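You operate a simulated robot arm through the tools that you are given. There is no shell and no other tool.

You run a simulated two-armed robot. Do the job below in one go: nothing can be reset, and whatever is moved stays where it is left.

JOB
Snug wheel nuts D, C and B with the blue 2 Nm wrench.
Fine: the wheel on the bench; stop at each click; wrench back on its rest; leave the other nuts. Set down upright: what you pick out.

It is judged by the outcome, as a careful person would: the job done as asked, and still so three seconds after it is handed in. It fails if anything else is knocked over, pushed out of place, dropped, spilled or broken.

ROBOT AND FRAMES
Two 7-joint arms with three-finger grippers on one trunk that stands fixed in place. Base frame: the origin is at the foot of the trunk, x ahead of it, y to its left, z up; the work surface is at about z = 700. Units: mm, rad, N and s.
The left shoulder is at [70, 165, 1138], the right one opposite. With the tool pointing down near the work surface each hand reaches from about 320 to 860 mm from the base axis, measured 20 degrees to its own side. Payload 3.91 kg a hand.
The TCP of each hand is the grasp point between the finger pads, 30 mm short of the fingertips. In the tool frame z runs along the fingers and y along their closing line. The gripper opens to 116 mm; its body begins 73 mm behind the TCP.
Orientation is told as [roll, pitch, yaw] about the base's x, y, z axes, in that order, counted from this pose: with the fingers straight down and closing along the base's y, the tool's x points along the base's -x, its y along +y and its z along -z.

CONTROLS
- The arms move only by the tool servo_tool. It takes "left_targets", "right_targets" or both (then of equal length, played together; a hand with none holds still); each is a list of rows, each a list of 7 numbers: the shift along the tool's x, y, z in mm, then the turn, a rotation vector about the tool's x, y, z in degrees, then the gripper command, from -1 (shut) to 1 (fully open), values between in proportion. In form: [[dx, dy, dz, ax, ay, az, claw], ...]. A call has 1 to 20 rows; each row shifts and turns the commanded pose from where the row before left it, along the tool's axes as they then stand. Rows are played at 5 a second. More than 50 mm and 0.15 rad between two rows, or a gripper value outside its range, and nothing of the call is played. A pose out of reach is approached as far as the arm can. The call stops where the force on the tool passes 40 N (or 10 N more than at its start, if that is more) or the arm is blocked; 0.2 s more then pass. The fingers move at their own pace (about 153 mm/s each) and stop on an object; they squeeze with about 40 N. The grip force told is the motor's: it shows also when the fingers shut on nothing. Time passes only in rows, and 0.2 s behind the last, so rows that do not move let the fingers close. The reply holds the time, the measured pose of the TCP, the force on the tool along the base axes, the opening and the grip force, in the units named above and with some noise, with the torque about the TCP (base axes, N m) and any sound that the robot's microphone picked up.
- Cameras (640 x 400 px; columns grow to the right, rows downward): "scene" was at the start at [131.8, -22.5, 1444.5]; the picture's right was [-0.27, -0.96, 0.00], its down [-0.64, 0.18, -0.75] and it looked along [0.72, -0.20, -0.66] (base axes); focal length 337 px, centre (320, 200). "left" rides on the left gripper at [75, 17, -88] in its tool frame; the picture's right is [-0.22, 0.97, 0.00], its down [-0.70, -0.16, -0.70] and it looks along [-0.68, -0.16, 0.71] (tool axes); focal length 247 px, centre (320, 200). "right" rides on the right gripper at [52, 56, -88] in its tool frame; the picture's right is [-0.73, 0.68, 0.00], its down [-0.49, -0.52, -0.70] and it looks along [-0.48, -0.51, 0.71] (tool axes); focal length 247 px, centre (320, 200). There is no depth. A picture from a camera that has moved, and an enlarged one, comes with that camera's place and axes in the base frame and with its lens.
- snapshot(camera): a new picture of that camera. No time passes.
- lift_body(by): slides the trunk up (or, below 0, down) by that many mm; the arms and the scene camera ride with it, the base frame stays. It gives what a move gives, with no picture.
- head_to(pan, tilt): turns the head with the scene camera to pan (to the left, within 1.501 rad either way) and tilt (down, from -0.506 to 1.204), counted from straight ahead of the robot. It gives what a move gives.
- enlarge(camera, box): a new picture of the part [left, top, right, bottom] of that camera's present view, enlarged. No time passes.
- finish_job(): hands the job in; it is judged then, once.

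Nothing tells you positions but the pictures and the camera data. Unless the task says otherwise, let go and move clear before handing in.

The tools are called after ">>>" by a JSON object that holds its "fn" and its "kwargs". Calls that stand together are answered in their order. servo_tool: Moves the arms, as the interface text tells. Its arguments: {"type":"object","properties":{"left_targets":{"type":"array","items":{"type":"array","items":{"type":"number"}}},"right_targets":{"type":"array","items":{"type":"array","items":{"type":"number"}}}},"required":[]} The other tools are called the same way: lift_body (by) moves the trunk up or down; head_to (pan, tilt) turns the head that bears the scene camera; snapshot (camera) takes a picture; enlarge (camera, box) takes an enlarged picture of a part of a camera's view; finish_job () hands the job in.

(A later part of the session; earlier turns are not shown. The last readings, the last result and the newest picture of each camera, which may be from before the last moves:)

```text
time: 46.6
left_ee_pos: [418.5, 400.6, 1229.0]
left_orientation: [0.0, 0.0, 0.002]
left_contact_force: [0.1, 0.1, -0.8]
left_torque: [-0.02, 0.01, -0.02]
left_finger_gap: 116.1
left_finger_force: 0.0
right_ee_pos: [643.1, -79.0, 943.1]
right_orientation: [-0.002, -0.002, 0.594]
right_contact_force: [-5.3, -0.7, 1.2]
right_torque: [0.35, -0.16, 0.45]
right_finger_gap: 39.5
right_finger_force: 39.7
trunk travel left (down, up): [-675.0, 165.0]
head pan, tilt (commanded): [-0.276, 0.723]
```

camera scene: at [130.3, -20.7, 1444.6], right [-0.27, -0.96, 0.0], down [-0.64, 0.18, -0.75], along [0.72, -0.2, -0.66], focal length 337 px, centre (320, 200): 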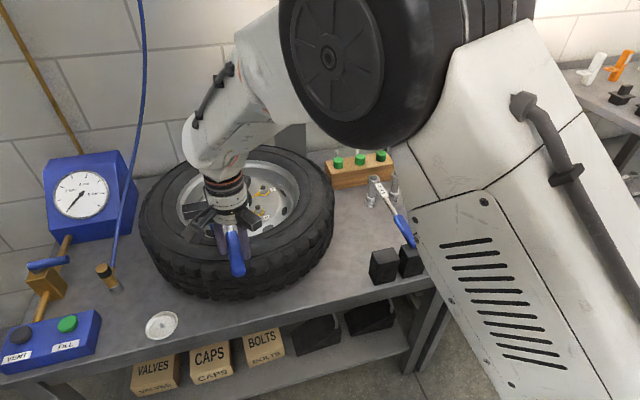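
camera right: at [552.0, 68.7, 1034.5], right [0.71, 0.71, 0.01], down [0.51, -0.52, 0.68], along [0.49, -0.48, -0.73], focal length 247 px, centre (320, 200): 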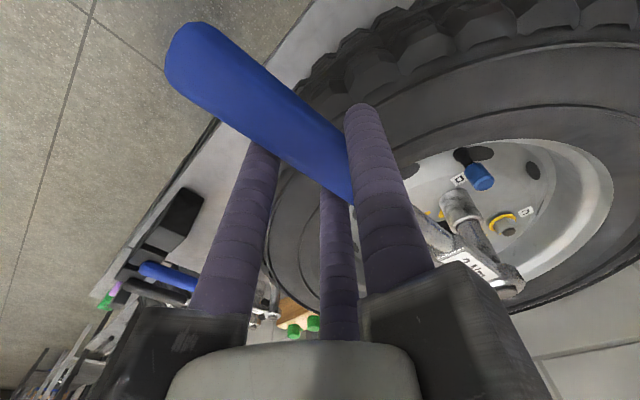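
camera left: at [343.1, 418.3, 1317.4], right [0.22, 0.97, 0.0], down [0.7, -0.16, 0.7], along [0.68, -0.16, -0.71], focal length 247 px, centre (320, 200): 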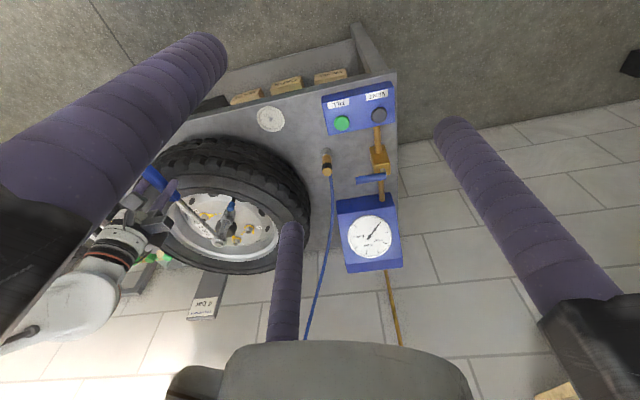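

The torque suddenly fell to near zero without any reported sound. I'll look at whether the nut moved or the socket slipped.

>>> {"fn": "enlarge", "kwargs": {"camera": "scene", "box": [195, 165, 265, 245]}}

>>> {"fn": "enlarge", "kwargs": {"camera": "right", "box": [390, 110, 510, 260]}}

>>> {"fn": "snapshot", "kwargs": {"camera": "right"}}

>>> {"fn": "enlarge", "kwargs": {"camera": "left", "box": [190, 175, 270, 265]}}

```text
5.00 times, centred on (230, 205) of scene
camera zoom: at [130.6, -22.1, 1444.6], right [-0.27, -0.96, 0.0], down [-0.64, 0.18, -0.75], along [0.72, -0.2, -0.66], focal length 1684 px, centre (770, 175)
```

zoom: 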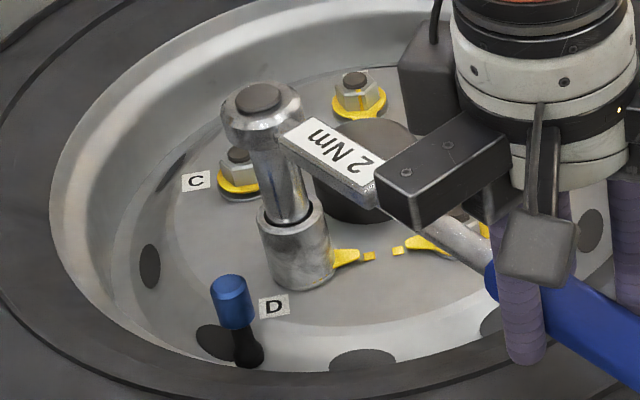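

```text
2.67 times, centred on (450, 185) of right
camera zoom: at [568.8, -61.7, 1029.7], right [0.23, 0.97, 0.0], down [0.69, -0.16, 0.7], along [0.68, -0.16, -0.71], focal length 659 px, centre (-27, 240)
```

zoom: 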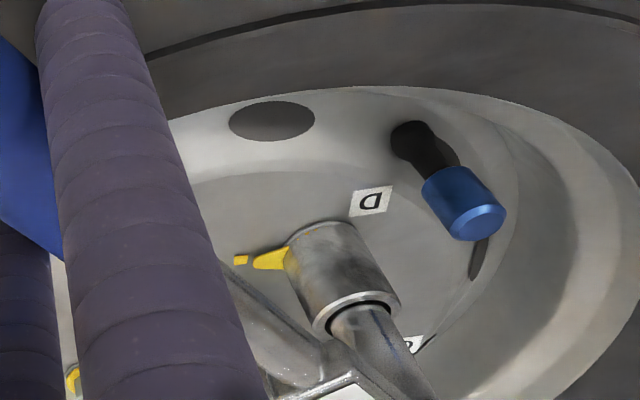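

```text
taken
camera right: at [568.8, -61.7, 1029.7], right [0.23, 0.97, 0.0], down [0.69, -0.16, 0.7], along [0.68, -0.16, -0.71], focal length 247 px, centre (320, 200)
```

right: 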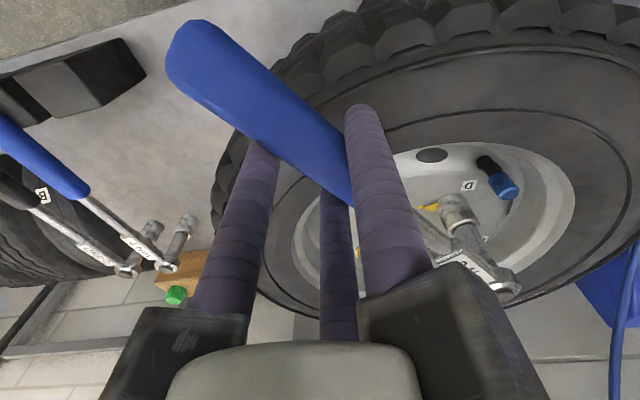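

```text
4.44 times, centred on (230, 220) of left
camera zoom: at [343.0, 417.6, 1317.8], right [0.22, 0.97, 0.0], down [0.7, -0.16, 0.7], along [0.68, -0.16, -0.71], focal length 1098 px, centre (720, 111)
```

zoom: 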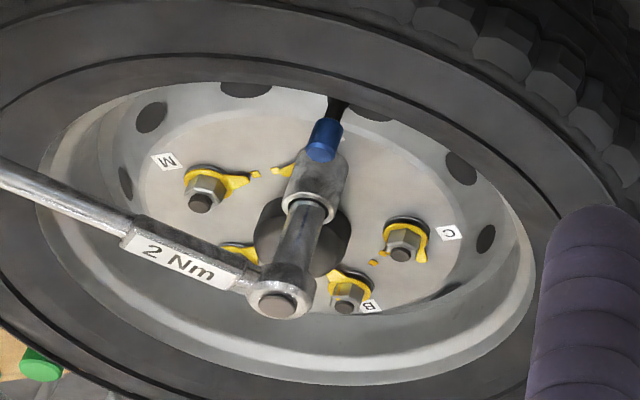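

The pointer now lines up with its mark just like the tight nut M. I'll zoom further to see the exact pointer position before deciding.

>>> {"fn": "enlarge", "kwargs": {"camera": "scene", "box": [240, 200, 270, 220]}}

>>> {"fn": "enlarge", "kwargs": {"camera": "right", "box": [410, 170, 460, 220]}}

>>> {"fn": "enlarge", "kwargs": {"camera": "left", "box": [220, 195, 270, 235]}}

```text
16.00 times, centred on (255, 210) of scene
camera zoom: at [130.6, -22.1, 1444.6], right [-0.27, -0.96, 0.0], down [-0.64, 0.18, -0.75], along [0.72, -0.2, -0.66], focal length 5388 px, centre (1360, 40)
```

zoom: 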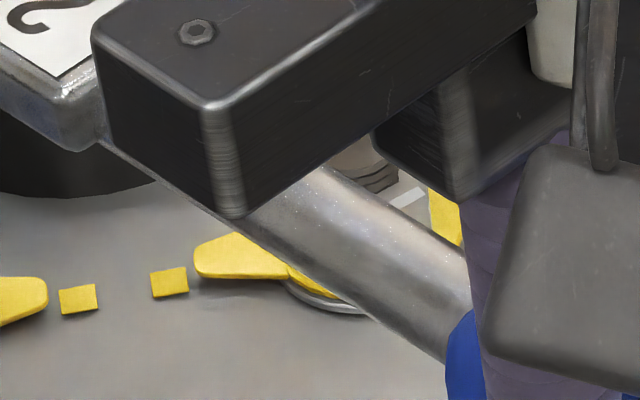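

```text
8.00 times, centred on (435, 195) of right
camera zoom: at [568.8, -61.7, 1029.7], right [0.23, 0.97, 0.0], down [0.69, -0.16, 0.7], along [0.68, -0.16, -0.71], focal length 1976 px, centre (-600, 240)
```

zoom: 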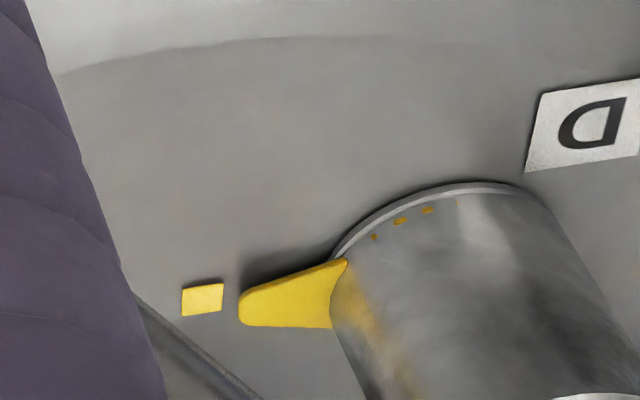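

```text
10.00 times, centred on (245, 215) of left
camera zoom: at [343.0, 417.6, 1317.8], right [0.22, 0.97, 0.0], down [0.7, -0.16, 0.7], along [0.68, -0.16, -0.71], focal length 2470 px, centre (1070, 50)
```

zoom: 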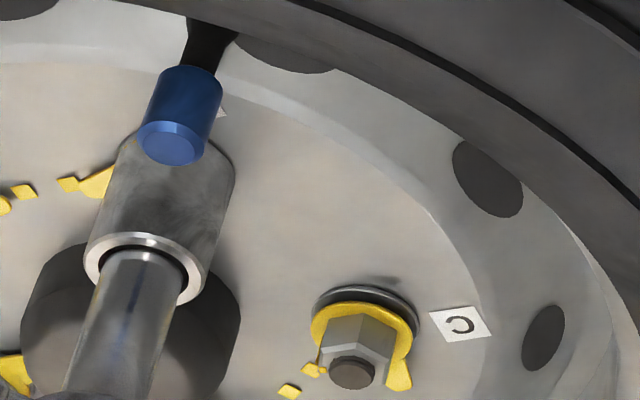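

The pointer is aligned with its mark. To check whether the wrench actually broke over, I'll back off a few degrees (play) and gently reload.

>>> {"fn": "servo_tool", "kwargs": {"right_targets": [[-0.31, -3.54, 0, 0, 0, -1, -1], [-0.31, -3.54, 0, 0, 0, -1, -1], [-0.31, -3.54, 0, 0, 0, -1, -1], [0, 0, 0, 0, 0, 0, -1]]}}

>>> {"fn": "enlarge", "kwargs": {"camera": "right", "box": [410, 170, 460, 220]}}

```text
time: 47.6
left_ee_pos: [420.3, 401.5, 1229.8]
left_orientation: [0.001, 0.0, 0.001]
left_contact_force: [-0.2, -0.9, -0.9]
left_torque: [0.0, -0.01, -0.01]
left_finger_gap: 116.1
left_finger_force: 0.0
right_ee_pos: [651.2, -88.4, 941.5]
right_orientation: [-0.003, 0.001, 0.648]
right_contact_force: [-4.4, 1.7, -1.0]
right_torque: [0.49, 0.02, 0.89]
right_finger_gap: 39.8
right_finger_force: 39.6
trunk travel left (down, up): [-675.0, 165.0]
head pan, tilt (commanded): [-0.276, 0.723]
```

```text
8.00 times, centred on (435, 195) of right
camera zoom: at [574.9, -74.7, 1029.9], right [0.17, 0.98, 0.0], down [0.7, -0.12, 0.7], along [0.69, -0.12, -0.71], focal length 1976 px, centre (-600, 240)
```

zoom: 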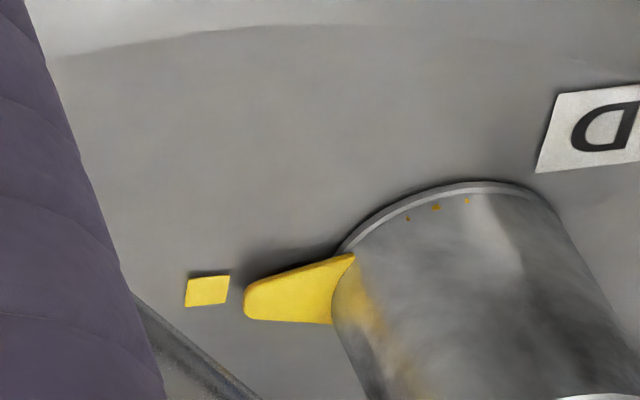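

The pointer stays put, with no torque. Reloading clockwise one degree at a time.

>>> {"fn": "servo_tool", "kwargs": {"right_targets": [[0.14, 3.54, 0, 0, 0, 1, -1], [0.14, 3.54, 0, 0, 0, 1, -1]]}}

```text
time: 48.2
left_ee_pos: [419.5, 400.8, 1229.8]
left_orientation: [-0.001, 0.001, 0.001]
left_contact_force: [0.6, -0.1, -0.7]
left_torque: [-0.01, -0.02, 0.01]
left_finger_gap: 115.9
left_finger_force: 0.1
right_ee_pos: [646.2, -81.8, 942.3]
right_orientation: [-0.001, 0.001, 0.61]
right_contact_force: [-6.6, -1.6, -0.8]
right_torque: [0.25, 0.22, 0.73]
right_finger_gap: 39.8
right_finger_force: 40.0
trunk travel left (down, up): [-675.0, 165.0]
head pan, tilt (commanded): [-0.276, 0.723]
```

Torque has not come back yet at this angle. I'll relieve the side load and creep on in half-degree steps, watching torque and pointer closely.

>>> {"fn": "servo_tool", "kwargs": {"right_targets": [[1.35, 0.2, 0, 0, 0, 0, -1], [0.08, 1.77, 0, 0, 0, 0.5, -1]]}}

>>> {"fn": "enlarge", "kwargs": {"camera": "right", "box": [410, 170, 460, 220]}}

```text
time: 48.8
left_ee_pos: [419.3, 401.0, 1230.4]
left_orientation: [0.0, 0.001, 0.0]
left_contact_force: [0.7, -0.5, 0.3]
left_torque: [0.0, -0.03, 0.01]
left_finger_gap: 115.9
left_finger_force: 0.1
right_ee_pos: [644.4, -81.5, 941.3]
right_orientation: [0.0, -0.003, 0.603]
right_contact_force: [-2.6, 1.2, -1.2]
right_torque: [0.21, -0.04, 0.42]
right_finger_gap: 39.7
right_finger_force: 39.8
trunk travel left (down, up): [-675.0, 165.0]
head pan, tilt (commanded): [-0.276, 0.723]
```

```text
8.00 times, centred on (435, 195) of right
camera zoom: at [569.6, -64.4, 1029.7], right [0.22, 0.98, 0.0], down [0.7, -0.16, 0.7], along [0.68, -0.15, -0.71], focal length 1976 px, centre (-600, 240)
```

zoom: 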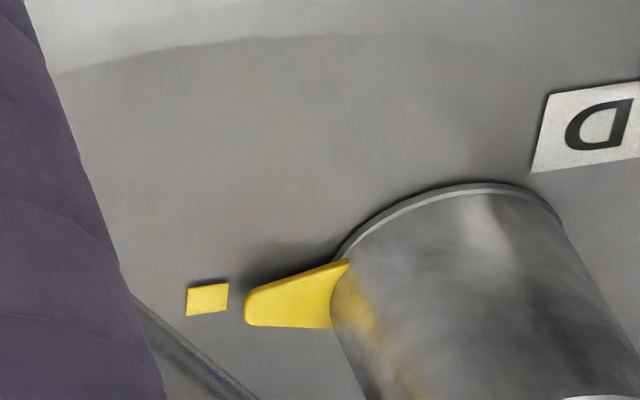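

The nut torque is still zero and the pointer unmoved. I'll creep on in quarter-degree steps; re-applying less than 2 Nm cannot over-tighten.

>>> {"fn": "servo_tool", "kwargs": {"right_targets": [[0.04, 0.88, 0, 0, 0, 0.25, -1], [0.04, 0.88, 0, 0, 0, 0.25, -1]]}}

```text
time: 49.4
left_ee_pos: [421.3, 401.7, 1229.6]
left_orientation: [0.001, 0.0, 0.0]
left_contact_force: [-0.1, 0.1, -0.9]
left_torque: [0.0, -0.01, -0.01]
left_finger_gap: 116.0
left_finger_force: 0.0
right_ee_pos: [642.9, -80.4, 942.7]
right_orientation: [-0.001, -0.001, 0.593]
right_contact_force: [-1.4, 1.9, -4.2]
right_torque: [0.14, 0.12, 0.49]
right_finger_gap: 39.5
right_finger_force: 40.3
trunk travel left (down, up): [-675.0, 165.0]
head pan, tilt (commanded): [-0.276, 0.723]
```

>>> {"fn": "servo_tool", "kwargs": {"right_targets": [[0.04, 0.88, 0, 0, 0, 0.25, -1], [0.04, 0.88, 0, 0, 0, 0.25, -1], [0.04, 0.88, 0, 0, 0, 0.25, -1], [0.04, 0.88, 0, 0, 0, 0.25, -1]]}}

>>> {"fn": "enlarge", "kwargs": {"camera": "right", "box": [410, 170, 460, 220]}}

```text
time: 50.4
left_ee_pos: [419.6, 400.7, 1229.6]
left_orientation: [-0.001, -0.001, 0.0]
left_contact_force: [0.2, -0.5, 1.1]
left_torque: [0.04, 0.02, -0.04]
left_finger_gap: 116.0
left_finger_force: 0.0
right_ee_pos: [640.5, -75.8, 941.5]
right_orientation: [0.0, -0.002, 0.575]
right_contact_force: [-0.2, -0.3, -1.2]
right_torque: [0.18, -0.19, 0.13]
right_finger_gap: 39.4
right_finger_force: 39.5
trunk travel left (down, up): [-675.0, 165.0]
head pan, tilt (commanded): [-0.276, 0.723]
```

```text
8.00 times, centred on (435, 195) of right
camera zoom: at [566.5, -58.0, 1029.6], right [0.24, 0.97, 0.0], down [0.69, -0.17, 0.7], along [0.68, -0.17, -0.71], focal length 1976 px, centre (-600, 240)
```

zoom: 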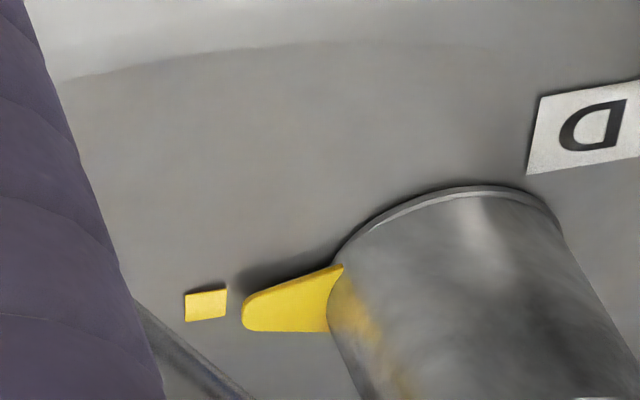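

>>> {"fn": "servo_tool", "kwargs": {"right_targets": [[0.04, 0.88, 0, 0, 0, 0.25, -1], [0.04, 0.88, 0, 0, 0, 0.25, -1], [0.04, 0.88, 0, 0, 0, 0.25, -1], [0.04, 0.88, 0, 0, 0, 0.25, -1]]}}

```text
time: 51.4
left_ee_pos: [420.7, 400.3, 1230.6]
left_orientation: [0.0, 0.0, -0.001]
left_contact_force: [0.4, 0.4, -0.3]
left_torque: [-0.02, -0.01, 0.0]
left_finger_gap: 115.7
left_finger_force: 0.0
right_ee_pos: [639.0, -74.9, 942.3]
right_orientation: [0.001, 0.0, 0.559]
right_contact_force: [-2.0, -1.9, -1.3]
right_torque: [0.02, -0.04, 0.69]
right_finger_gap: 39.4
right_finger_force: 40.0
trunk travel left (down, up): [-675.0, 165.0]
head pan, tilt (commanded): [-0.276, 0.723]
```

Contact is back: about 0.8 Nm at yaw 32°. Quarter-degree steps, one at a time.

>>> {"fn": "servo_tool", "kwargs": {"right_targets": [[0.04, 0.88, 0, 0, 0, 0.25, -1]]}}

```text
time: 51.8
left_ee_pos: [419.1, 400.2, 1230.6]
left_orientation: [-0.001, 0.0, 0.001]
left_contact_force: [-0.3, -0.6, 0.3]
left_torque: [0.02, 0.0, 0.01]
left_finger_gap: 115.9
left_finger_force: 0.1
right_ee_pos: [638.9, -72.8, 941.6]
right_orientation: [0.002, 0.0, 0.557]
right_contact_force: [-2.7, -1.8, -2.6]
right_torque: [-0.09, 0.09, 0.8]
right_finger_gap: 39.4
right_finger_force: 39.6
trunk travel left (down, up): [-675.0, 165.0]
head pan, tilt (commanded): [-0.276, 0.723]
```

>>> {"fn": "servo_tool", "kwargs": {"right_targets": [[0.04, 0.88, 0, 0, 0, 0.25, -1]]}}

>>> {"fn": "enlarge", "kwargs": {"camera": "right", "box": [410, 170, 460, 220]}}

```text
time: 52.2
left_ee_pos: [418.8, 399.8, 1229.7]
left_orientation: [-0.001, 0.0, 0.0]
left_contact_force: [0.4, 0.4, 0.1]
left_torque: [0.01, -0.02, -0.03]
left_finger_gap: 116.0
left_finger_force: 0.1
right_ee_pos: [639.0, -71.7, 941.6]
right_orientation: [-0.001, -0.002, 0.552]
right_contact_force: [-2.5, -2.8, -1.6]
right_torque: [-0.12, -0.02, 0.73]
right_finger_gap: 39.3
right_finger_force: 39.7
trunk travel left (down, up): [-675.0, 165.0]
head pan, tilt (commanded): [-0.276, 0.723]
```

```text
8.00 times, centred on (435, 195) of right
camera zoom: at [564.4, -50.9, 1029.7], right [0.27, 0.96, 0.0], down [0.69, -0.19, 0.7], along [0.67, -0.19, -0.71], focal length 1976 px, centre (-600, 240)
```

zoom: 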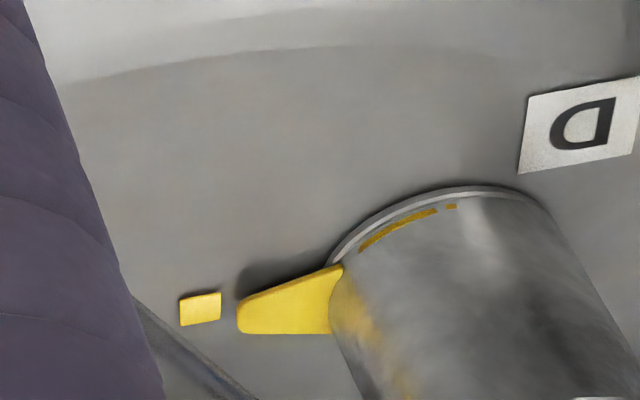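

>>> {"fn": "servo_tool", "kwargs": {"right_targets": [[0.04, 0.88, 0, 0, 0, 0.25, -1]]}}

```text
time: 52.6
left_ee_pos: [419.5, 401.2, 1230.4]
left_orientation: [0.0, -0.002, -0.001]
left_contact_force: [-1.0, 0.6, -1.0]
left_torque: [0.01, 0.01, 0.03]
left_finger_gap: 115.6
left_finger_force: 0.1
right_ee_pos: [638.8, -70.4, 942.3]
right_orientation: [-0.002, 0.0, 0.547]
right_contact_force: [-2.9, -4.5, -1.3]
right_torque: [-0.11, -0.16, 0.81]
right_finger_gap: 39.4
right_finger_force: 39.6
trunk travel left (down, up): [-675.0, 165.0]
head pan, tilt (commanded): [-0.276, 0.723]
```

>>> {"fn": "servo_tool", "kwargs": {"right_targets": [[0.04, 0.88, 0, 0, 0, 0.25, -1]]}}

>>> {"fn": "enlarge", "kwargs": {"camera": "right", "box": [410, 170, 460, 220]}}

```text
time: 53.0
left_ee_pos: [419.5, 399.4, 1229.9]
left_orientation: [-0.001, 0.001, 0.001]
left_contact_force: [0.8, -0.1, -0.4]
left_torque: [0.0, -0.03, -0.01]
left_finger_gap: 115.8
left_finger_force: 0.0
right_ee_pos: [636.9, -69.8, 942.0]
right_orientation: [0.0, 0.001, 0.541]
right_contact_force: [-2.7, -3.6, -0.6]
right_torque: [-0.09, -0.06, 1.0]
right_finger_gap: 39.4
right_finger_force: 39.7
trunk travel left (down, up): [-675.0, 165.0]
head pan, tilt (commanded): [-0.276, 0.723]
```

```text
8.00 times, centred on (435, 195) of right
camera zoom: at [563.7, -48.9, 1029.7], right [0.28, 0.96, 0.0], down [0.69, -0.2, 0.7], along [0.67, -0.19, -0.71], focal length 1976 px, centre (-600, 240)
```

zoom: 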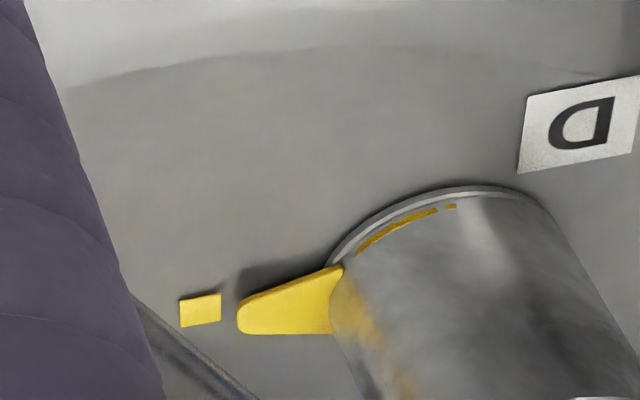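

Torque is building stiffly (1.3 Nm) with the pointer still. I'll keep to quarter-degree steps up to the 2 Nm click.

>>> {"fn": "servo_tool", "kwargs": {"right_targets": [[0.04, 0.88, 0, 0, 0, 0.25, -1]]}}

>>> {"fn": "servo_tool", "kwargs": {"right_targets": [[0.04, 0.88, 0, 0, 0, 0.25, -1]]}}

```text
time: 53.4
left_ee_pos: [419.7, 400.3, 1229.6]
left_orientation: [0.0, 0.0, 0.0]
left_contact_force: [-0.2, 0.3, 0.5]
left_torque: [0.02, -0.02, -0.02]
left_finger_gap: 116.2
left_finger_force: 0.2
right_ee_pos: [637.2, -69.4, 942.4]
right_orientation: [0.0, 0.0, 0.537]
right_contact_force: [-2.5, -3.6, -2.5]
right_torque: [-0.31, -0.01, 0.96]
right_finger_gap: 39.5
right_finger_force: 39.8
trunk travel left (down, up): [-675.0, 165.0]
head pan, tilt (commanded): [-0.276, 0.723]
```

```text
time: 53.8
left_ee_pos: [420.5, 400.3, 1229.4]
left_orientation: [0.0, 0.001, 0.0]
left_contact_force: [0.2, -0.4, -0.7]
left_torque: [0.0, -0.01, -0.03]
left_finger_gap: 116.2
left_finger_force: 0.1
right_ee_pos: [635.7, -67.5, 942.2]
right_orientation: [0.0, -0.001, 0.534]
right_contact_force: [-0.5, -4.1, -3.0]
right_torque: [-0.38, 0.09, 1.08]
right_finger_gap: 39.3
right_finger_force: 39.6
trunk travel left (down, up): [-675.0, 165.0]
head pan, tilt (commanded): [-0.276, 0.723]
```

>>> {"fn": "servo_tool", "kwargs": {"right_targets": [[0.04, 0.88, 0, 0, 0, 0.25, -1]]}}

>>> {"fn": "enlarge", "kwargs": {"camera": "right", "box": [410, 170, 460, 220]}}

>>> {"fn": "enlarge", "kwargs": {"camera": "scene", "box": [225, 200, 265, 225]}}

```text
time: 54.2
left_ee_pos: [419.6, 399.5, 1230.1]
left_orientation: [-0.001, 0.001, 0.001]
left_contact_force: [-0.6, 0.0, 0.4]
left_torque: [-0.01, 0.0, -0.01]
left_finger_gap: 115.8
left_finger_force: 0.1
right_ee_pos: [635.5, -67.5, 941.0]
right_orientation: [0.0, 0.001, 0.529]
right_contact_force: [-1.4, -2.6, -2.5]
right_torque: [-0.19, -0.09, 1.27]
right_finger_gap: 39.4
right_finger_force: 39.5
trunk travel left (down, up): [-675.0, 165.0]
head pan, tilt (commanded): [-0.276, 0.723]
```

```text
8.00 times, centred on (435, 195) of right
camera zoom: at [562.6, -45.8, 1029.6], right [0.29, 0.96, 0.0], down [0.68, -0.21, 0.7], along [0.67, -0.2, -0.71], focal length 1976 px, centre (-600, 240)
```

zoom: 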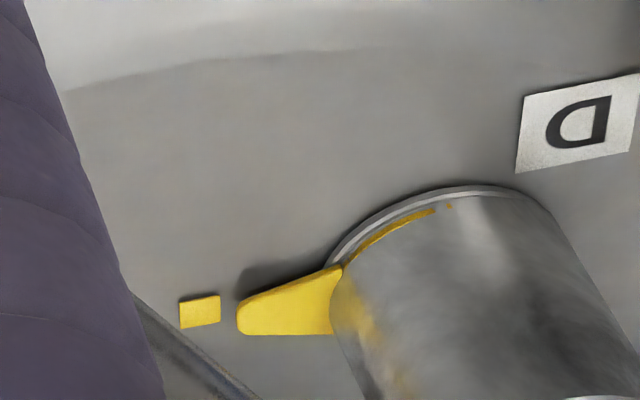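

```text
16.00 times, centred on (245, 212) of scene
camera zoom: at [131.9, -22.7, 1444.5], right [-0.27, -0.96, 0.0], down [-0.64, 0.18, -0.75], along [0.72, -0.2, -0.66], focal length 5388 px, centre (1520, 0)
```

zoom: 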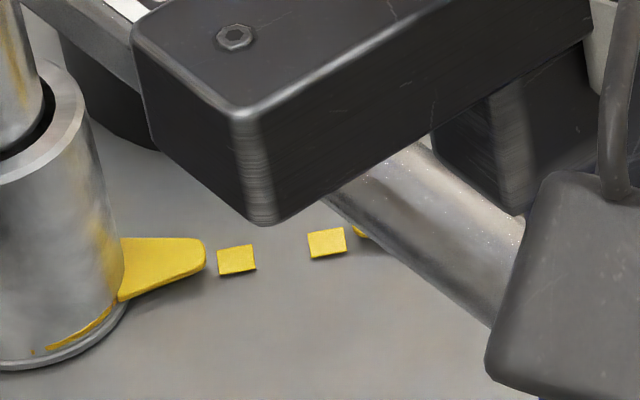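

The nut hasn't moved while torque has climbed to about 1.6 Nm, so it is firm. A few more quarter-degree steps for the click.

>>> {"fn": "servo_tool", "kwargs": {"right_targets": [[0.04, 0.88, 0, 0, 0, 0.25, -1]]}}

```text
time: 54.6
left_ee_pos: [420.8, 400.6, 1229.3]
left_orientation: [0.0, 0.0, 0.002]
left_contact_force: [-0.8, -0.1, -0.1]
left_torque: [0.01, 0.04, 0.01]
left_finger_gap: 116.0
left_finger_force: 0.0
right_ee_pos: [635.5, -66.4, 941.3]
right_orientation: [-0.001, -0.002, 0.526]
right_contact_force: [-0.6, -2.0, -2.1]
right_torque: [-0.05, -0.28, 1.47]
right_finger_gap: 39.5
right_finger_force: 40.6
trunk travel left (down, up): [-675.0, 165.0]
head pan, tilt (commanded): [-0.276, 0.723]
```

>>> {"fn": "servo_tool", "kwargs": {"right_targets": [[0.04, 0.88, 0, 0, 0, 0.25, -1]]}}

```text
time: 55.0
left_ee_pos: [420.5, 400.5, 1230.4]
left_orientation: [-0.001, 0.0, 0.003]
left_contact_force: [-1.3, -0.2, -0.1]
left_torque: [-0.02, -0.02, 0.0]
left_finger_gap: 116.1
left_finger_force: 0.0
right_ee_pos: [634.2, -67.2, 941.1]
right_orientation: [0.002, -0.001, 0.521]
right_contact_force: [0.4, -1.0, -1.9]
right_torque: [0.01, -0.31, 1.51]
right_finger_gap: 39.5
right_finger_force: 39.7
trunk travel left (down, up): [-675.0, 165.0]
head pan, tilt (commanded): [-0.276, 0.723]
```

>>> {"fn": "servo_tool", "kwargs": {"right_targets": [[0.04, 0.88, 0, 0, 0, 0.25, -1]]}}

>>> {"fn": "enlarge", "kwargs": {"camera": "scene", "box": [225, 200, 265, 225]}}

```text
time: 55.4
left_ee_pos: [421.4, 400.9, 1229.6]
left_orientation: [-0.001, 0.0, 0.0]
left_contact_force: [-0.4, 0.6, -0.6]
left_torque: [0.0, 0.0, 0.0]
left_finger_gap: 116.2
left_finger_force: 0.0
right_ee_pos: [634.0, -65.9, 943.1]
right_orientation: [0.0, 0.0, 0.516]
right_contact_force: [-2.0, -4.2, -1.8]
right_torque: [-0.17, -0.03, 1.63]
right_finger_gap: 39.6
right_finger_force: 40.2
trunk travel left (down, up): [-675.0, 165.0]
head pan, tilt (commanded): [-0.276, 0.723]
```

```text
16.00 times, centred on (245, 212) of scene
camera zoom: at [131.6, -22.9, 1444.5], right [-0.27, -0.96, 0.0], down [-0.64, 0.18, -0.75], along [0.72, -0.2, -0.66], focal length 5388 px, centre (1520, 0)
```

zoom: 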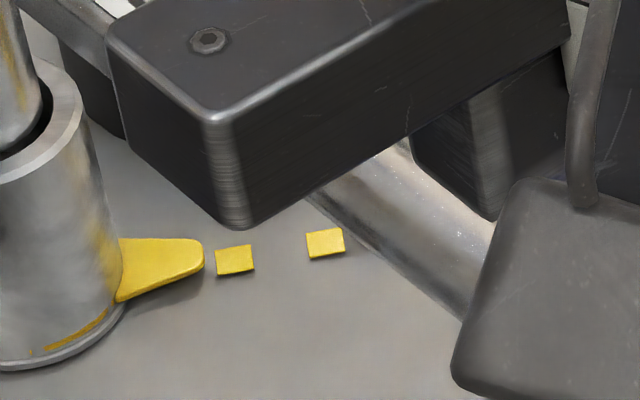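

Torque is close to 2 Nm and the nut has not moved. One more quarter-degree step.

>>> {"fn": "servo_tool", "kwargs": {"right_targets": [[0.04, 0.88, 0, 0, 0, 0.25, -1]]}}

```text
time: 55.8
left_ee_pos: [420.2, 401.2, 1230.9]
left_orientation: [-0.002, 0.001, 0.0]
left_contact_force: [-0.3, -1.0, 0.0]
left_torque: [-0.02, 0.04, -0.01]
left_finger_gap: 116.1
left_finger_force: 0.1
right_ee_pos: [633.4, -64.0, 942.5]
right_orientation: [-0.001, 0.0, 0.509]
right_contact_force: [-3.1, -0.7, -3.9]
right_torque: [-0.02, 0.35, 0.32]
right_finger_gap: 39.7
right_finger_force: 39.7
trunk travel left (down, up): [-675.0, 165.0]
head pan, tilt (commanded): [-0.276, 0.723]
```

Released again at about 2 Nm. Checking whether the nut moved.

>>> {"fn": "enlarge", "kwargs": {"camera": "scene", "box": [225, 200, 265, 225]}}

>>> {"fn": "enlarge", "kwargs": {"camera": "right", "box": [380, 140, 500, 260]}}

>>> {"fn": "enlarge", "kwargs": {"camera": "scene", "box": [205, 165, 265, 225]}}

```text
16.00 times, centred on (245, 212) of scene
camera zoom: at [131.6, -22.1, 1444.5], right [-0.27, -0.96, 0.0], down [-0.64, 0.18, -0.75], along [0.72, -0.2, -0.66], focal length 5388 px, centre (1520, 0)
```

zoom: 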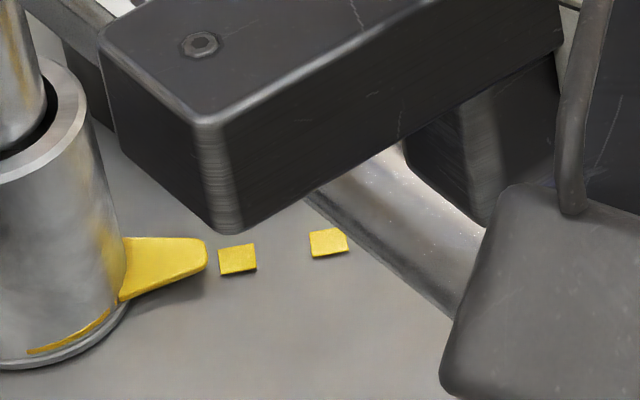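

```text
3.33 times, centred on (440, 200) of right
camera zoom: at [561.1, -41.0, 1029.8], right [0.31, 0.95, 0.0], down [0.68, -0.22, 0.7], along [0.67, -0.21, -0.71], focal length 823 px, centre (-80, 200)
```

zoom: 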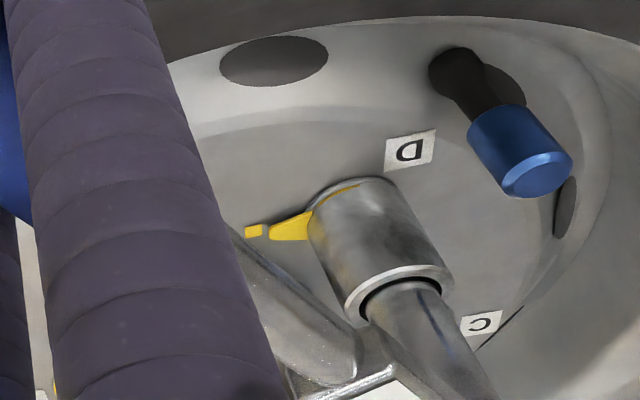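

```text
6.67 times, centred on (235, 195) of scene
camera zoom: at [131.6, -22.1, 1444.5], right [-0.27, -0.96, 0.0], down [-0.64, 0.18, -0.75], along [0.72, -0.2, -0.66], focal length 2245 px, centre (887, 233)
```

zoom: 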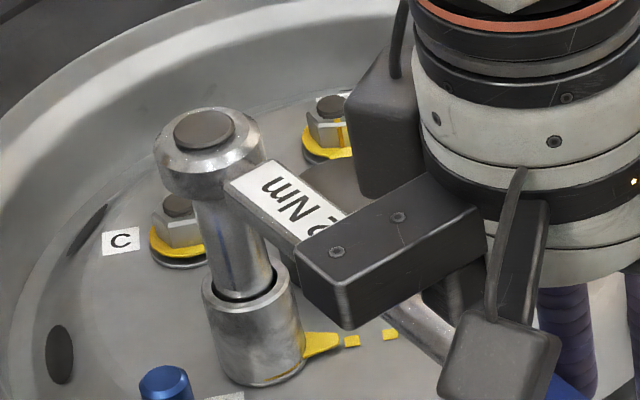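

The nut stays exactly on its mark while the wrench lets go at about 2 Nm. To make sure it's the wrench and not the handle slipping in my grip, I'll look at the whole wrench in the hand.

>>> {"fn": "snapshot", "kwargs": {"camera": "right"}}

>>> {"fn": "enlarge", "kwargs": {"camera": "scene", "box": [200, 150, 320, 260]}}

>>> {"fn": "enlarge", "kwargs": {"camera": "left", "box": [90, 150, 270, 300]}}

```text
taken
camera right: at [561.1, -41.0, 1029.8], right [0.31, 0.95, 0.0], down [0.68, -0.22, 0.7], along [0.67, -0.21, -0.71], focal length 247 px, centre (320, 200)
```

right: 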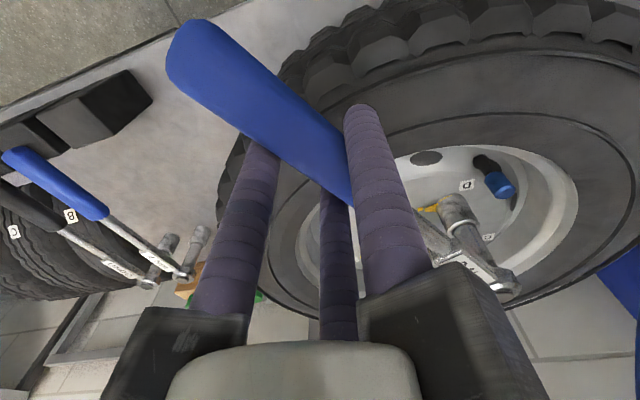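

```text
3.64 times, centred on (260, 205) of scene
camera zoom: at [131.6, -22.1, 1444.5], right [-0.27, -0.96, 0.0], down [-0.64, 0.18, -0.75], along [0.72, -0.2, -0.66], focal length 1225 px, centre (538, 182)
```

zoom: 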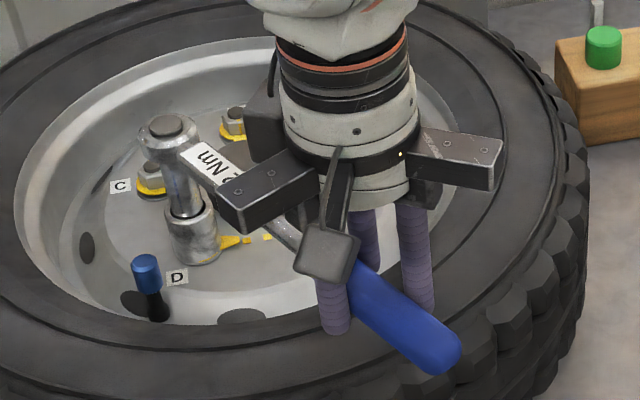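

```text
2.67 times, centred on (180, 225) of left
camera zoom: at [343.9, 417.6, 1317.5], right [0.22, 0.97, 0.0], down [0.7, -0.16, 0.7], along [0.68, -0.16, -0.71], focal length 659 px, centre (693, 133)
```

zoom: 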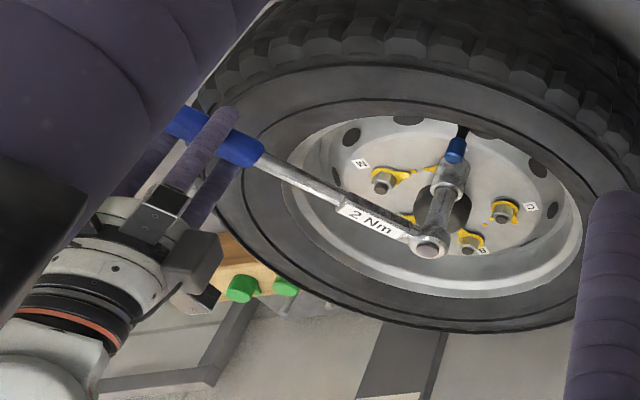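

The handle hasn't shifted in my fingers, so the give is the wrench's own release at its 2 Nm setting, and nut D sits on its mark. Lifting the socket off D.

>>> {"fn": "servo_tool", "kwargs": {"right_targets": [[0, 0, -4, 0, 0, 0, -1], [0, 0, -6, 0, 0, 0, -1], [0, 0, -8, 0, 0, 0, -1], [0, 0, -8, 0, 0, 0, -1], [0, 0, -10, 0, 0, 0, -1], [0, 0, -10, 0, 0, 0, -1], [0, 0, 0, 0, 0, 0, -1]]}}

>>> {"fn": "enlarge", "kwargs": {"camera": "right", "box": [380, 90, 520, 260]}}

>>> {"fn": "enlarge", "kwargs": {"camera": "scene", "box": [200, 170, 280, 235]}}

>>> {"fn": "enlarge", "kwargs": {"camera": "left", "box": [190, 175, 270, 265]}}

```text
time: 57.4
left_ee_pos: [419.7, 400.6, 1228.7]
left_orientation: [0.0, 0.0, 0.001]
left_contact_force: [0.5, 0.1, 0.1]
left_torque: [0.0, -0.03, -0.04]
left_finger_gap: 116.1
left_finger_force: 0.1
right_ee_pos: [635.1, -66.7, 987.1]
right_orientation: [0.001, 0.001, 0.511]
right_contact_force: [-0.3, 0.0, -5.3]
right_torque: [-0.31, 0.49, 0.02]
right_finger_gap: 39.5
right_finger_force: 39.8
trunk travel left (down, up): [-675.0, 165.0]
head pan, tilt (commanded): [-0.276, 0.723]
```

```text
2.35 times, centred on (450, 175) of right
camera zoom: at [562.5, -42.1, 1075.2], right [0.31, 0.95, 0.0], down [0.68, -0.22, 0.7], along [0.67, -0.21, -0.71], focal length 581 px, centre (14, 259)
```

zoom: 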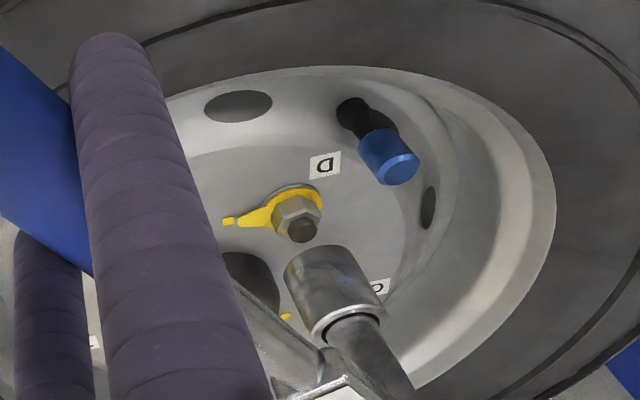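

```text
6.15 times, centred on (240, 202) of scene
camera zoom: at [132.8, -22.3, 1444.4], right [-0.27, -0.96, 0.0], down [-0.64, 0.18, -0.75], along [0.72, -0.2, -0.66], focal length 2072 px, centre (812, 185)
```

zoom: 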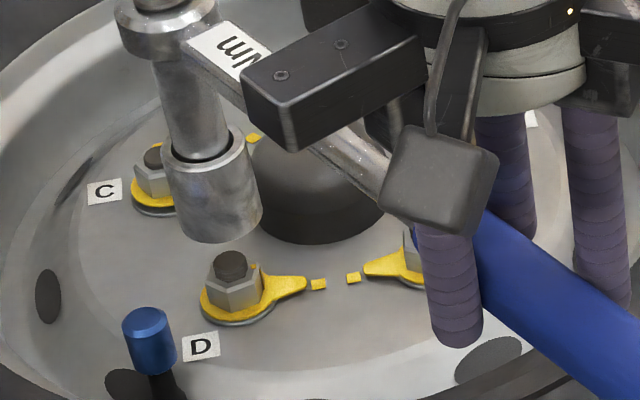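

```text
4.44 times, centred on (230, 220) of left
camera zoom: at [345.0, 417.4, 1317.2], right [0.22, 0.97, 0.0], down [0.7, -0.16, 0.7], along [0.68, -0.16, -0.71], focal length 1098 px, centre (720, 111)
```

zoom: 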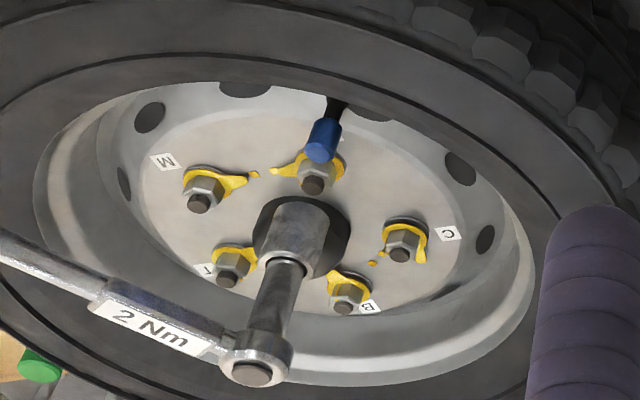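

Nut D now mirrors the tight nut M exactly. Next is nut C at about [883,66]: I'll move over it with the handle at yaw 57°, predicted from the hex alignment found on D.

>>> {"fn": "servo_tool", "kwargs": {"right_targets": [[-15.86, -15.49, 0, 0, 0, -3.964, -1], [-14.75, -16.55, 0, 0, 0, -3.964, -1], [-13.57, -17.54, 0, 0, 0, -3.964, -1], [-12.33, -18.43, 0, 0, 0, -3.964, -1], [-11.02, -19.24, 0, 0, 0, -3.964, -1], [-9.67, -19.95, 0, 0, 0, -3.964, -1], [-8.26, -20.58, 0, 0, 0, -3.964, -1], [0, 0, 0, 0, 0, 0, -1], [0, 0, 0, 0, 0, 0, -1]]}}

>>> {"fn": "enlarge", "kwargs": {"camera": "scene", "box": [190, 160, 270, 230]}}

>>> {"fn": "enlarge", "kwargs": {"camera": "left", "box": [190, 175, 290, 275]}}

>>> {"fn": "enlarge", "kwargs": {"camera": "right", "box": [380, 90, 520, 260]}}

```text
time: 59.4
left_ee_pos: [420.1, 401.1, 1229.1]
left_orientation: [0.0, 0.001, 0.001]
left_contact_force: [-0.8, 0.5, 0.2]
left_torque: [-0.01, 0.0, -0.06]
left_finger_gap: 116.0
left_finger_force: 0.1
right_ee_pos: [784.6, -107.6, 985.4]
right_orientation: [0.001, 0.0, 0.993]
right_contact_force: [0.6, -0.3, -5.7]
right_torque: [-0.54, 0.34, 0.0]
right_finger_gap: 39.5
right_finger_force: 39.9
trunk travel left (down, up): [-675.0, 165.0]
head pan, tilt (commanded): [-0.276, 0.723]
```

```text
5.71 times, centred on (230, 195) of scene
camera zoom: at [132.9, -22.4, 1444.3], right [-0.27, -0.96, 0.0], down [-0.64, 0.18, -0.75], along [0.72, -0.2, -0.66], focal length 1924 px, centre (834, 229)
```

zoom: 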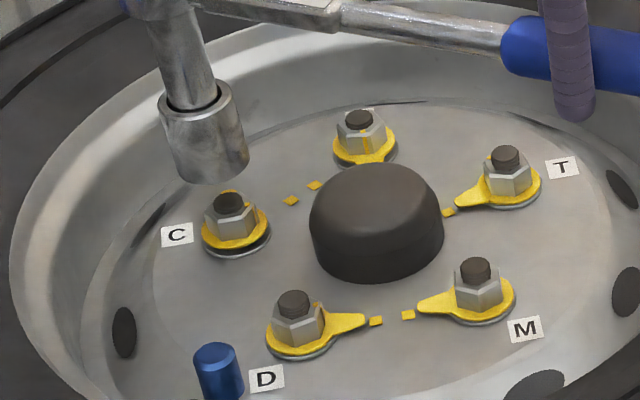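

```text
4.00 times, centred on (240, 225) of left
camera zoom: at [345.1, 417.3, 1317.2], right [0.22, 0.97, 0.0], down [0.7, -0.16, 0.7], along [0.68, -0.16, -0.71], focal length 988 px, centre (640, 100)
```

zoom: 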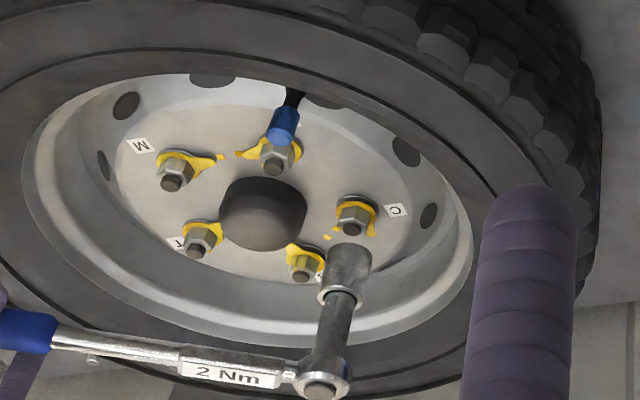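

```text
2.35 times, centred on (450, 175) of right
camera zoom: at [709.1, -118.8, 1073.9], right [-0.17, 0.98, 0.0], down [0.7, 0.12, 0.7], along [0.69, 0.12, -0.71], focal length 581 px, centre (14, 259)
```

zoom: 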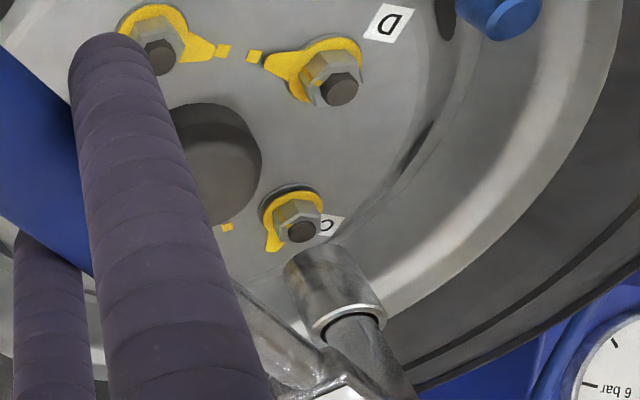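

The socket is near nut C, about 2–3 mm off by the views. I'll correct position and yaw slightly and lower to just above the stud.

>>> {"fn": "servo_tool", "kwargs": {"right_targets": [[-0.63, -8.83, 0, 0, 0, -2.5, -1], [3.0, 0.56, 0, 0, 0, 0, -1], [0, 0, 6, 0, 0, 0, -1], [0, 0, 6, 0, 0, 0, -1], [0, 0, 6, 0, 0, 0, -1], [0, 0, 0, 0, 0, 0, -1], [0, 0, 0, 0, 0, 0, -1]]}}

>>> {"fn": "enlarge", "kwargs": {"camera": "scene", "box": [195, 170, 255, 220]}}

>>> {"fn": "enlarge", "kwargs": {"camera": "left", "box": [215, 200, 275, 260]}}

>>> {"fn": "enlarge", "kwargs": {"camera": "right", "box": [410, 130, 490, 230]}}

```text
time: 61.0
left_ee_pos: [421.2, 399.6, 1230.3]
left_orientation: [0.0, 0.0, -0.001]
left_contact_force: [0.4, 0.1, -0.5]
left_torque: [-0.01, -0.02, -0.03]
left_finger_gap: 115.7
left_finger_force: 0.1
right_ee_pos: [789.5, -110.3, 968.9]
right_orientation: [0.001, 0.001, 1.039]
right_contact_force: [-0.3, 0.6, -6.3]
right_torque: [-0.56, 0.26, 0.02]
right_finger_gap: 39.4
right_finger_force: 39.9
trunk travel left (down, up): [-675.0, 165.0]
head pan, tilt (commanded): [-0.276, 0.723]
```

```text
8.00 times, centred on (225, 195) of scene
camera zoom: at [132.8, -22.4, 1444.4], right [-0.27, -0.96, 0.0], down [-0.64, 0.18, -0.75], along [0.72, -0.2, -0.66], focal length 2694 px, centre (1080, 240)
```

zoom: 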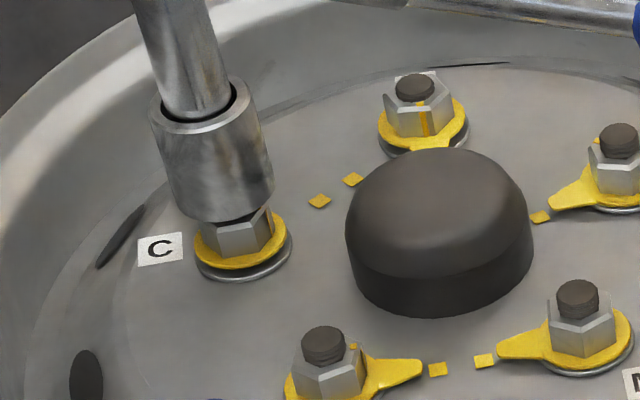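

```text
6.67 times, centred on (245, 230) of left
camera zoom: at [345.0, 417.3, 1317.3], right [0.22, 0.97, 0.0], down [0.7, -0.16, 0.7], along [0.68, -0.16, -0.71], focal length 1646 px, centre (820, 0)
```

zoom: 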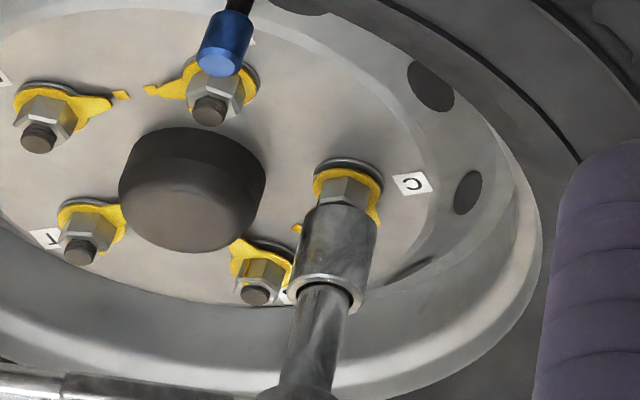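

```text
4.00 times, centred on (450, 180) of right
camera zoom: at [715.4, -127.4, 1057.1], right [-0.22, 0.98, 0.0], down [0.7, 0.15, 0.7], along [0.68, 0.15, -0.71], focal length 988 px, centre (-200, 280)
```

zoom: 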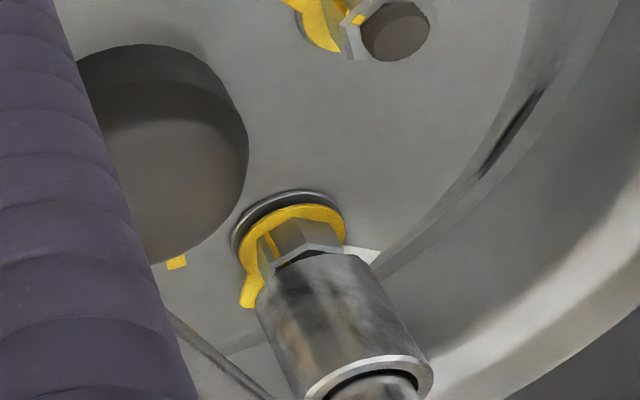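

Nearly centred; I'll shift about 2 mm in -x and go down carefully.

>>> {"fn": "servo_tool", "kwargs": {"right_targets": [[1.6, 1.14, 0, 0, 0, 0, -1], [0, 0, 5, 0, 0, 0, -1], [0, 0, 5, 0, 0, 0, -1], [0, 0, 0, 0, 0, 0, -1], [0, 0, 0, 0, 0, 0, -1]]}}

```text
time: 62.2
left_ee_pos: [420.5, 401.2, 1229.7]
left_orientation: [0.001, 0.003, 0.0]
left_contact_force: [0.3, -0.3, -0.5]
left_torque: [0.0, -0.02, 0.01]
left_finger_gap: 116.2
left_finger_force: 0.0
right_ee_pos: [787.7, -112.2, 961.2]
right_orientation: [0.0, -0.002, 1.037]
right_contact_force: [0.3, -0.1, -5.6]
right_torque: [-0.55, 0.24, 0.02]
right_finger_gap: 39.1
right_finger_force: 39.7
trunk travel left (down, up): [-675.0, 165.0]
head pan, tilt (commanded): [-0.276, 0.723]
```

>>> {"fn": "servo_tool", "kwargs": {"right_targets": [[0, 0, 3, 0, 0, 0, -1], [0, 0, 3, 0, 0, 0, -1], [0, 0, 0, 0, 0, 0, -1]]}}

```text
time: 63.0
left_ee_pos: [421.8, 400.3, 1228.7]
left_orientation: [0.0, 0.0, 0.002]
left_contact_force: [-0.6, -0.7, -0.1]
left_torque: [0.0, -0.01, -0.04]
left_finger_gap: 115.8
left_finger_force: 0.0
right_ee_pos: [787.5, -113.6, 952.3]
right_orientation: [0.0, -0.001, 1.039]
right_contact_force: [-0.5, 0.4, -7.1]
right_torque: [-0.4, 0.35, 0.19]
right_finger_gap: 39.2
right_finger_force: 40.2
trunk travel left (down, up): [-675.0, 165.0]
head pan, tilt (commanded): [-0.276, 0.723]
```

No obstruction at nut-top height, so it is going over the nut. Continuing.

>>> {"fn": "servo_tool", "kwargs": {"right_targets": [[0, 0, 3, 0, 0, 0, -1], [0, 0, 2, 0, 0, 0, -1], [0, 0, 0, 0, 0, 0, -1]]}}

```text
time: 63.8
left_ee_pos: [420.6, 400.3, 1228.4]
left_orientation: [-0.001, 0.0, 0.001]
left_contact_force: [0.1, 0.4, -0.6]
left_torque: [0.01, -0.02, -0.01]
left_finger_gap: 115.9
left_finger_force: 0.0
right_ee_pos: [788.0, -113.3, 948.4]
right_orientation: [0.0, -0.001, 1.039]
right_contact_force: [-0.6, 1.1, -4.7]
right_torque: [-0.34, 0.24, 0.09]
right_finger_gap: 39.3
right_finger_force: 40.2
trunk travel left (down, up): [-675.0, 165.0]
head pan, tilt (commanded): [-0.276, 0.723]
```

>>> {"fn": "servo_tool", "kwargs": {"right_targets": [[0, 0, 2, 0, 0, 0, -1], [0, 0, 2, 0, 0, 0, -1], [0, 0, 1, 0, 0, 0, -1], [0, 0, 0, 0, 0, 0, -1]]}}

>>> {"fn": "enlarge", "kwargs": {"camera": "scene", "box": [195, 170, 255, 220]}}

>>> {"fn": "enlarge", "kwargs": {"camera": "right", "box": [410, 140, 490, 240]}}

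```text
time: 64.8
left_ee_pos: [420.2, 400.4, 1229.3]
left_orientation: [0.0, -0.001, -0.001]
left_contact_force: [0.7, 0.9, 0.3]
left_torque: [0.0, -0.01, 0.02]
left_finger_gap: 115.8
left_finger_force: 0.1
right_ee_pos: [789.2, -113.0, 943.9]
right_orientation: [-0.001, 0.0, 1.039]
right_contact_force: [-0.9, -0.4, -0.4]
right_torque: [0.39, -0.25, -0.04]
right_finger_gap: 39.4
right_finger_force: 40.1
trunk travel left (down, up): [-675.0, 165.0]
head pan, tilt (commanded): [-0.276, 0.723]
```

```text
8.00 times, centred on (225, 195) of scene
camera zoom: at [131.8, -22.6, 1444.5], right [-0.27, -0.96, 0.0], down [-0.64, 0.18, -0.75], along [0.72, -0.2, -0.66], focal length 2694 px, centre (1080, 240)
```

zoom: 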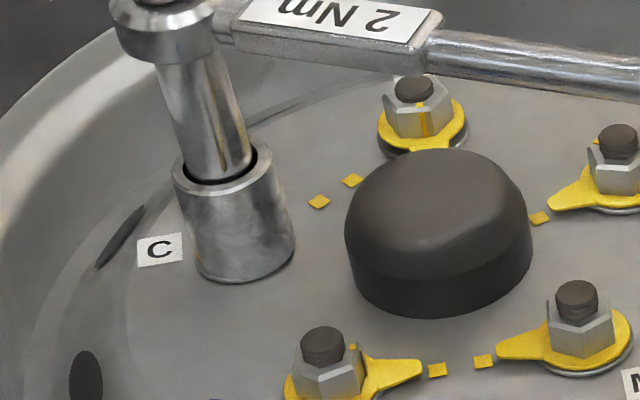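

```text
4.00 times, centred on (450, 190) of right
camera zoom: at [713.3, -129.2, 1032.1], right [-0.22, 0.98, 0.0], down [0.7, 0.15, 0.7], along [0.68, 0.15, -0.71], focal length 988 px, centre (-200, 240)
```

zoom: 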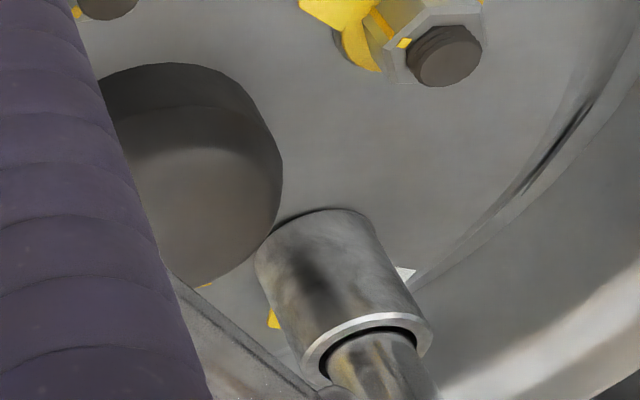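

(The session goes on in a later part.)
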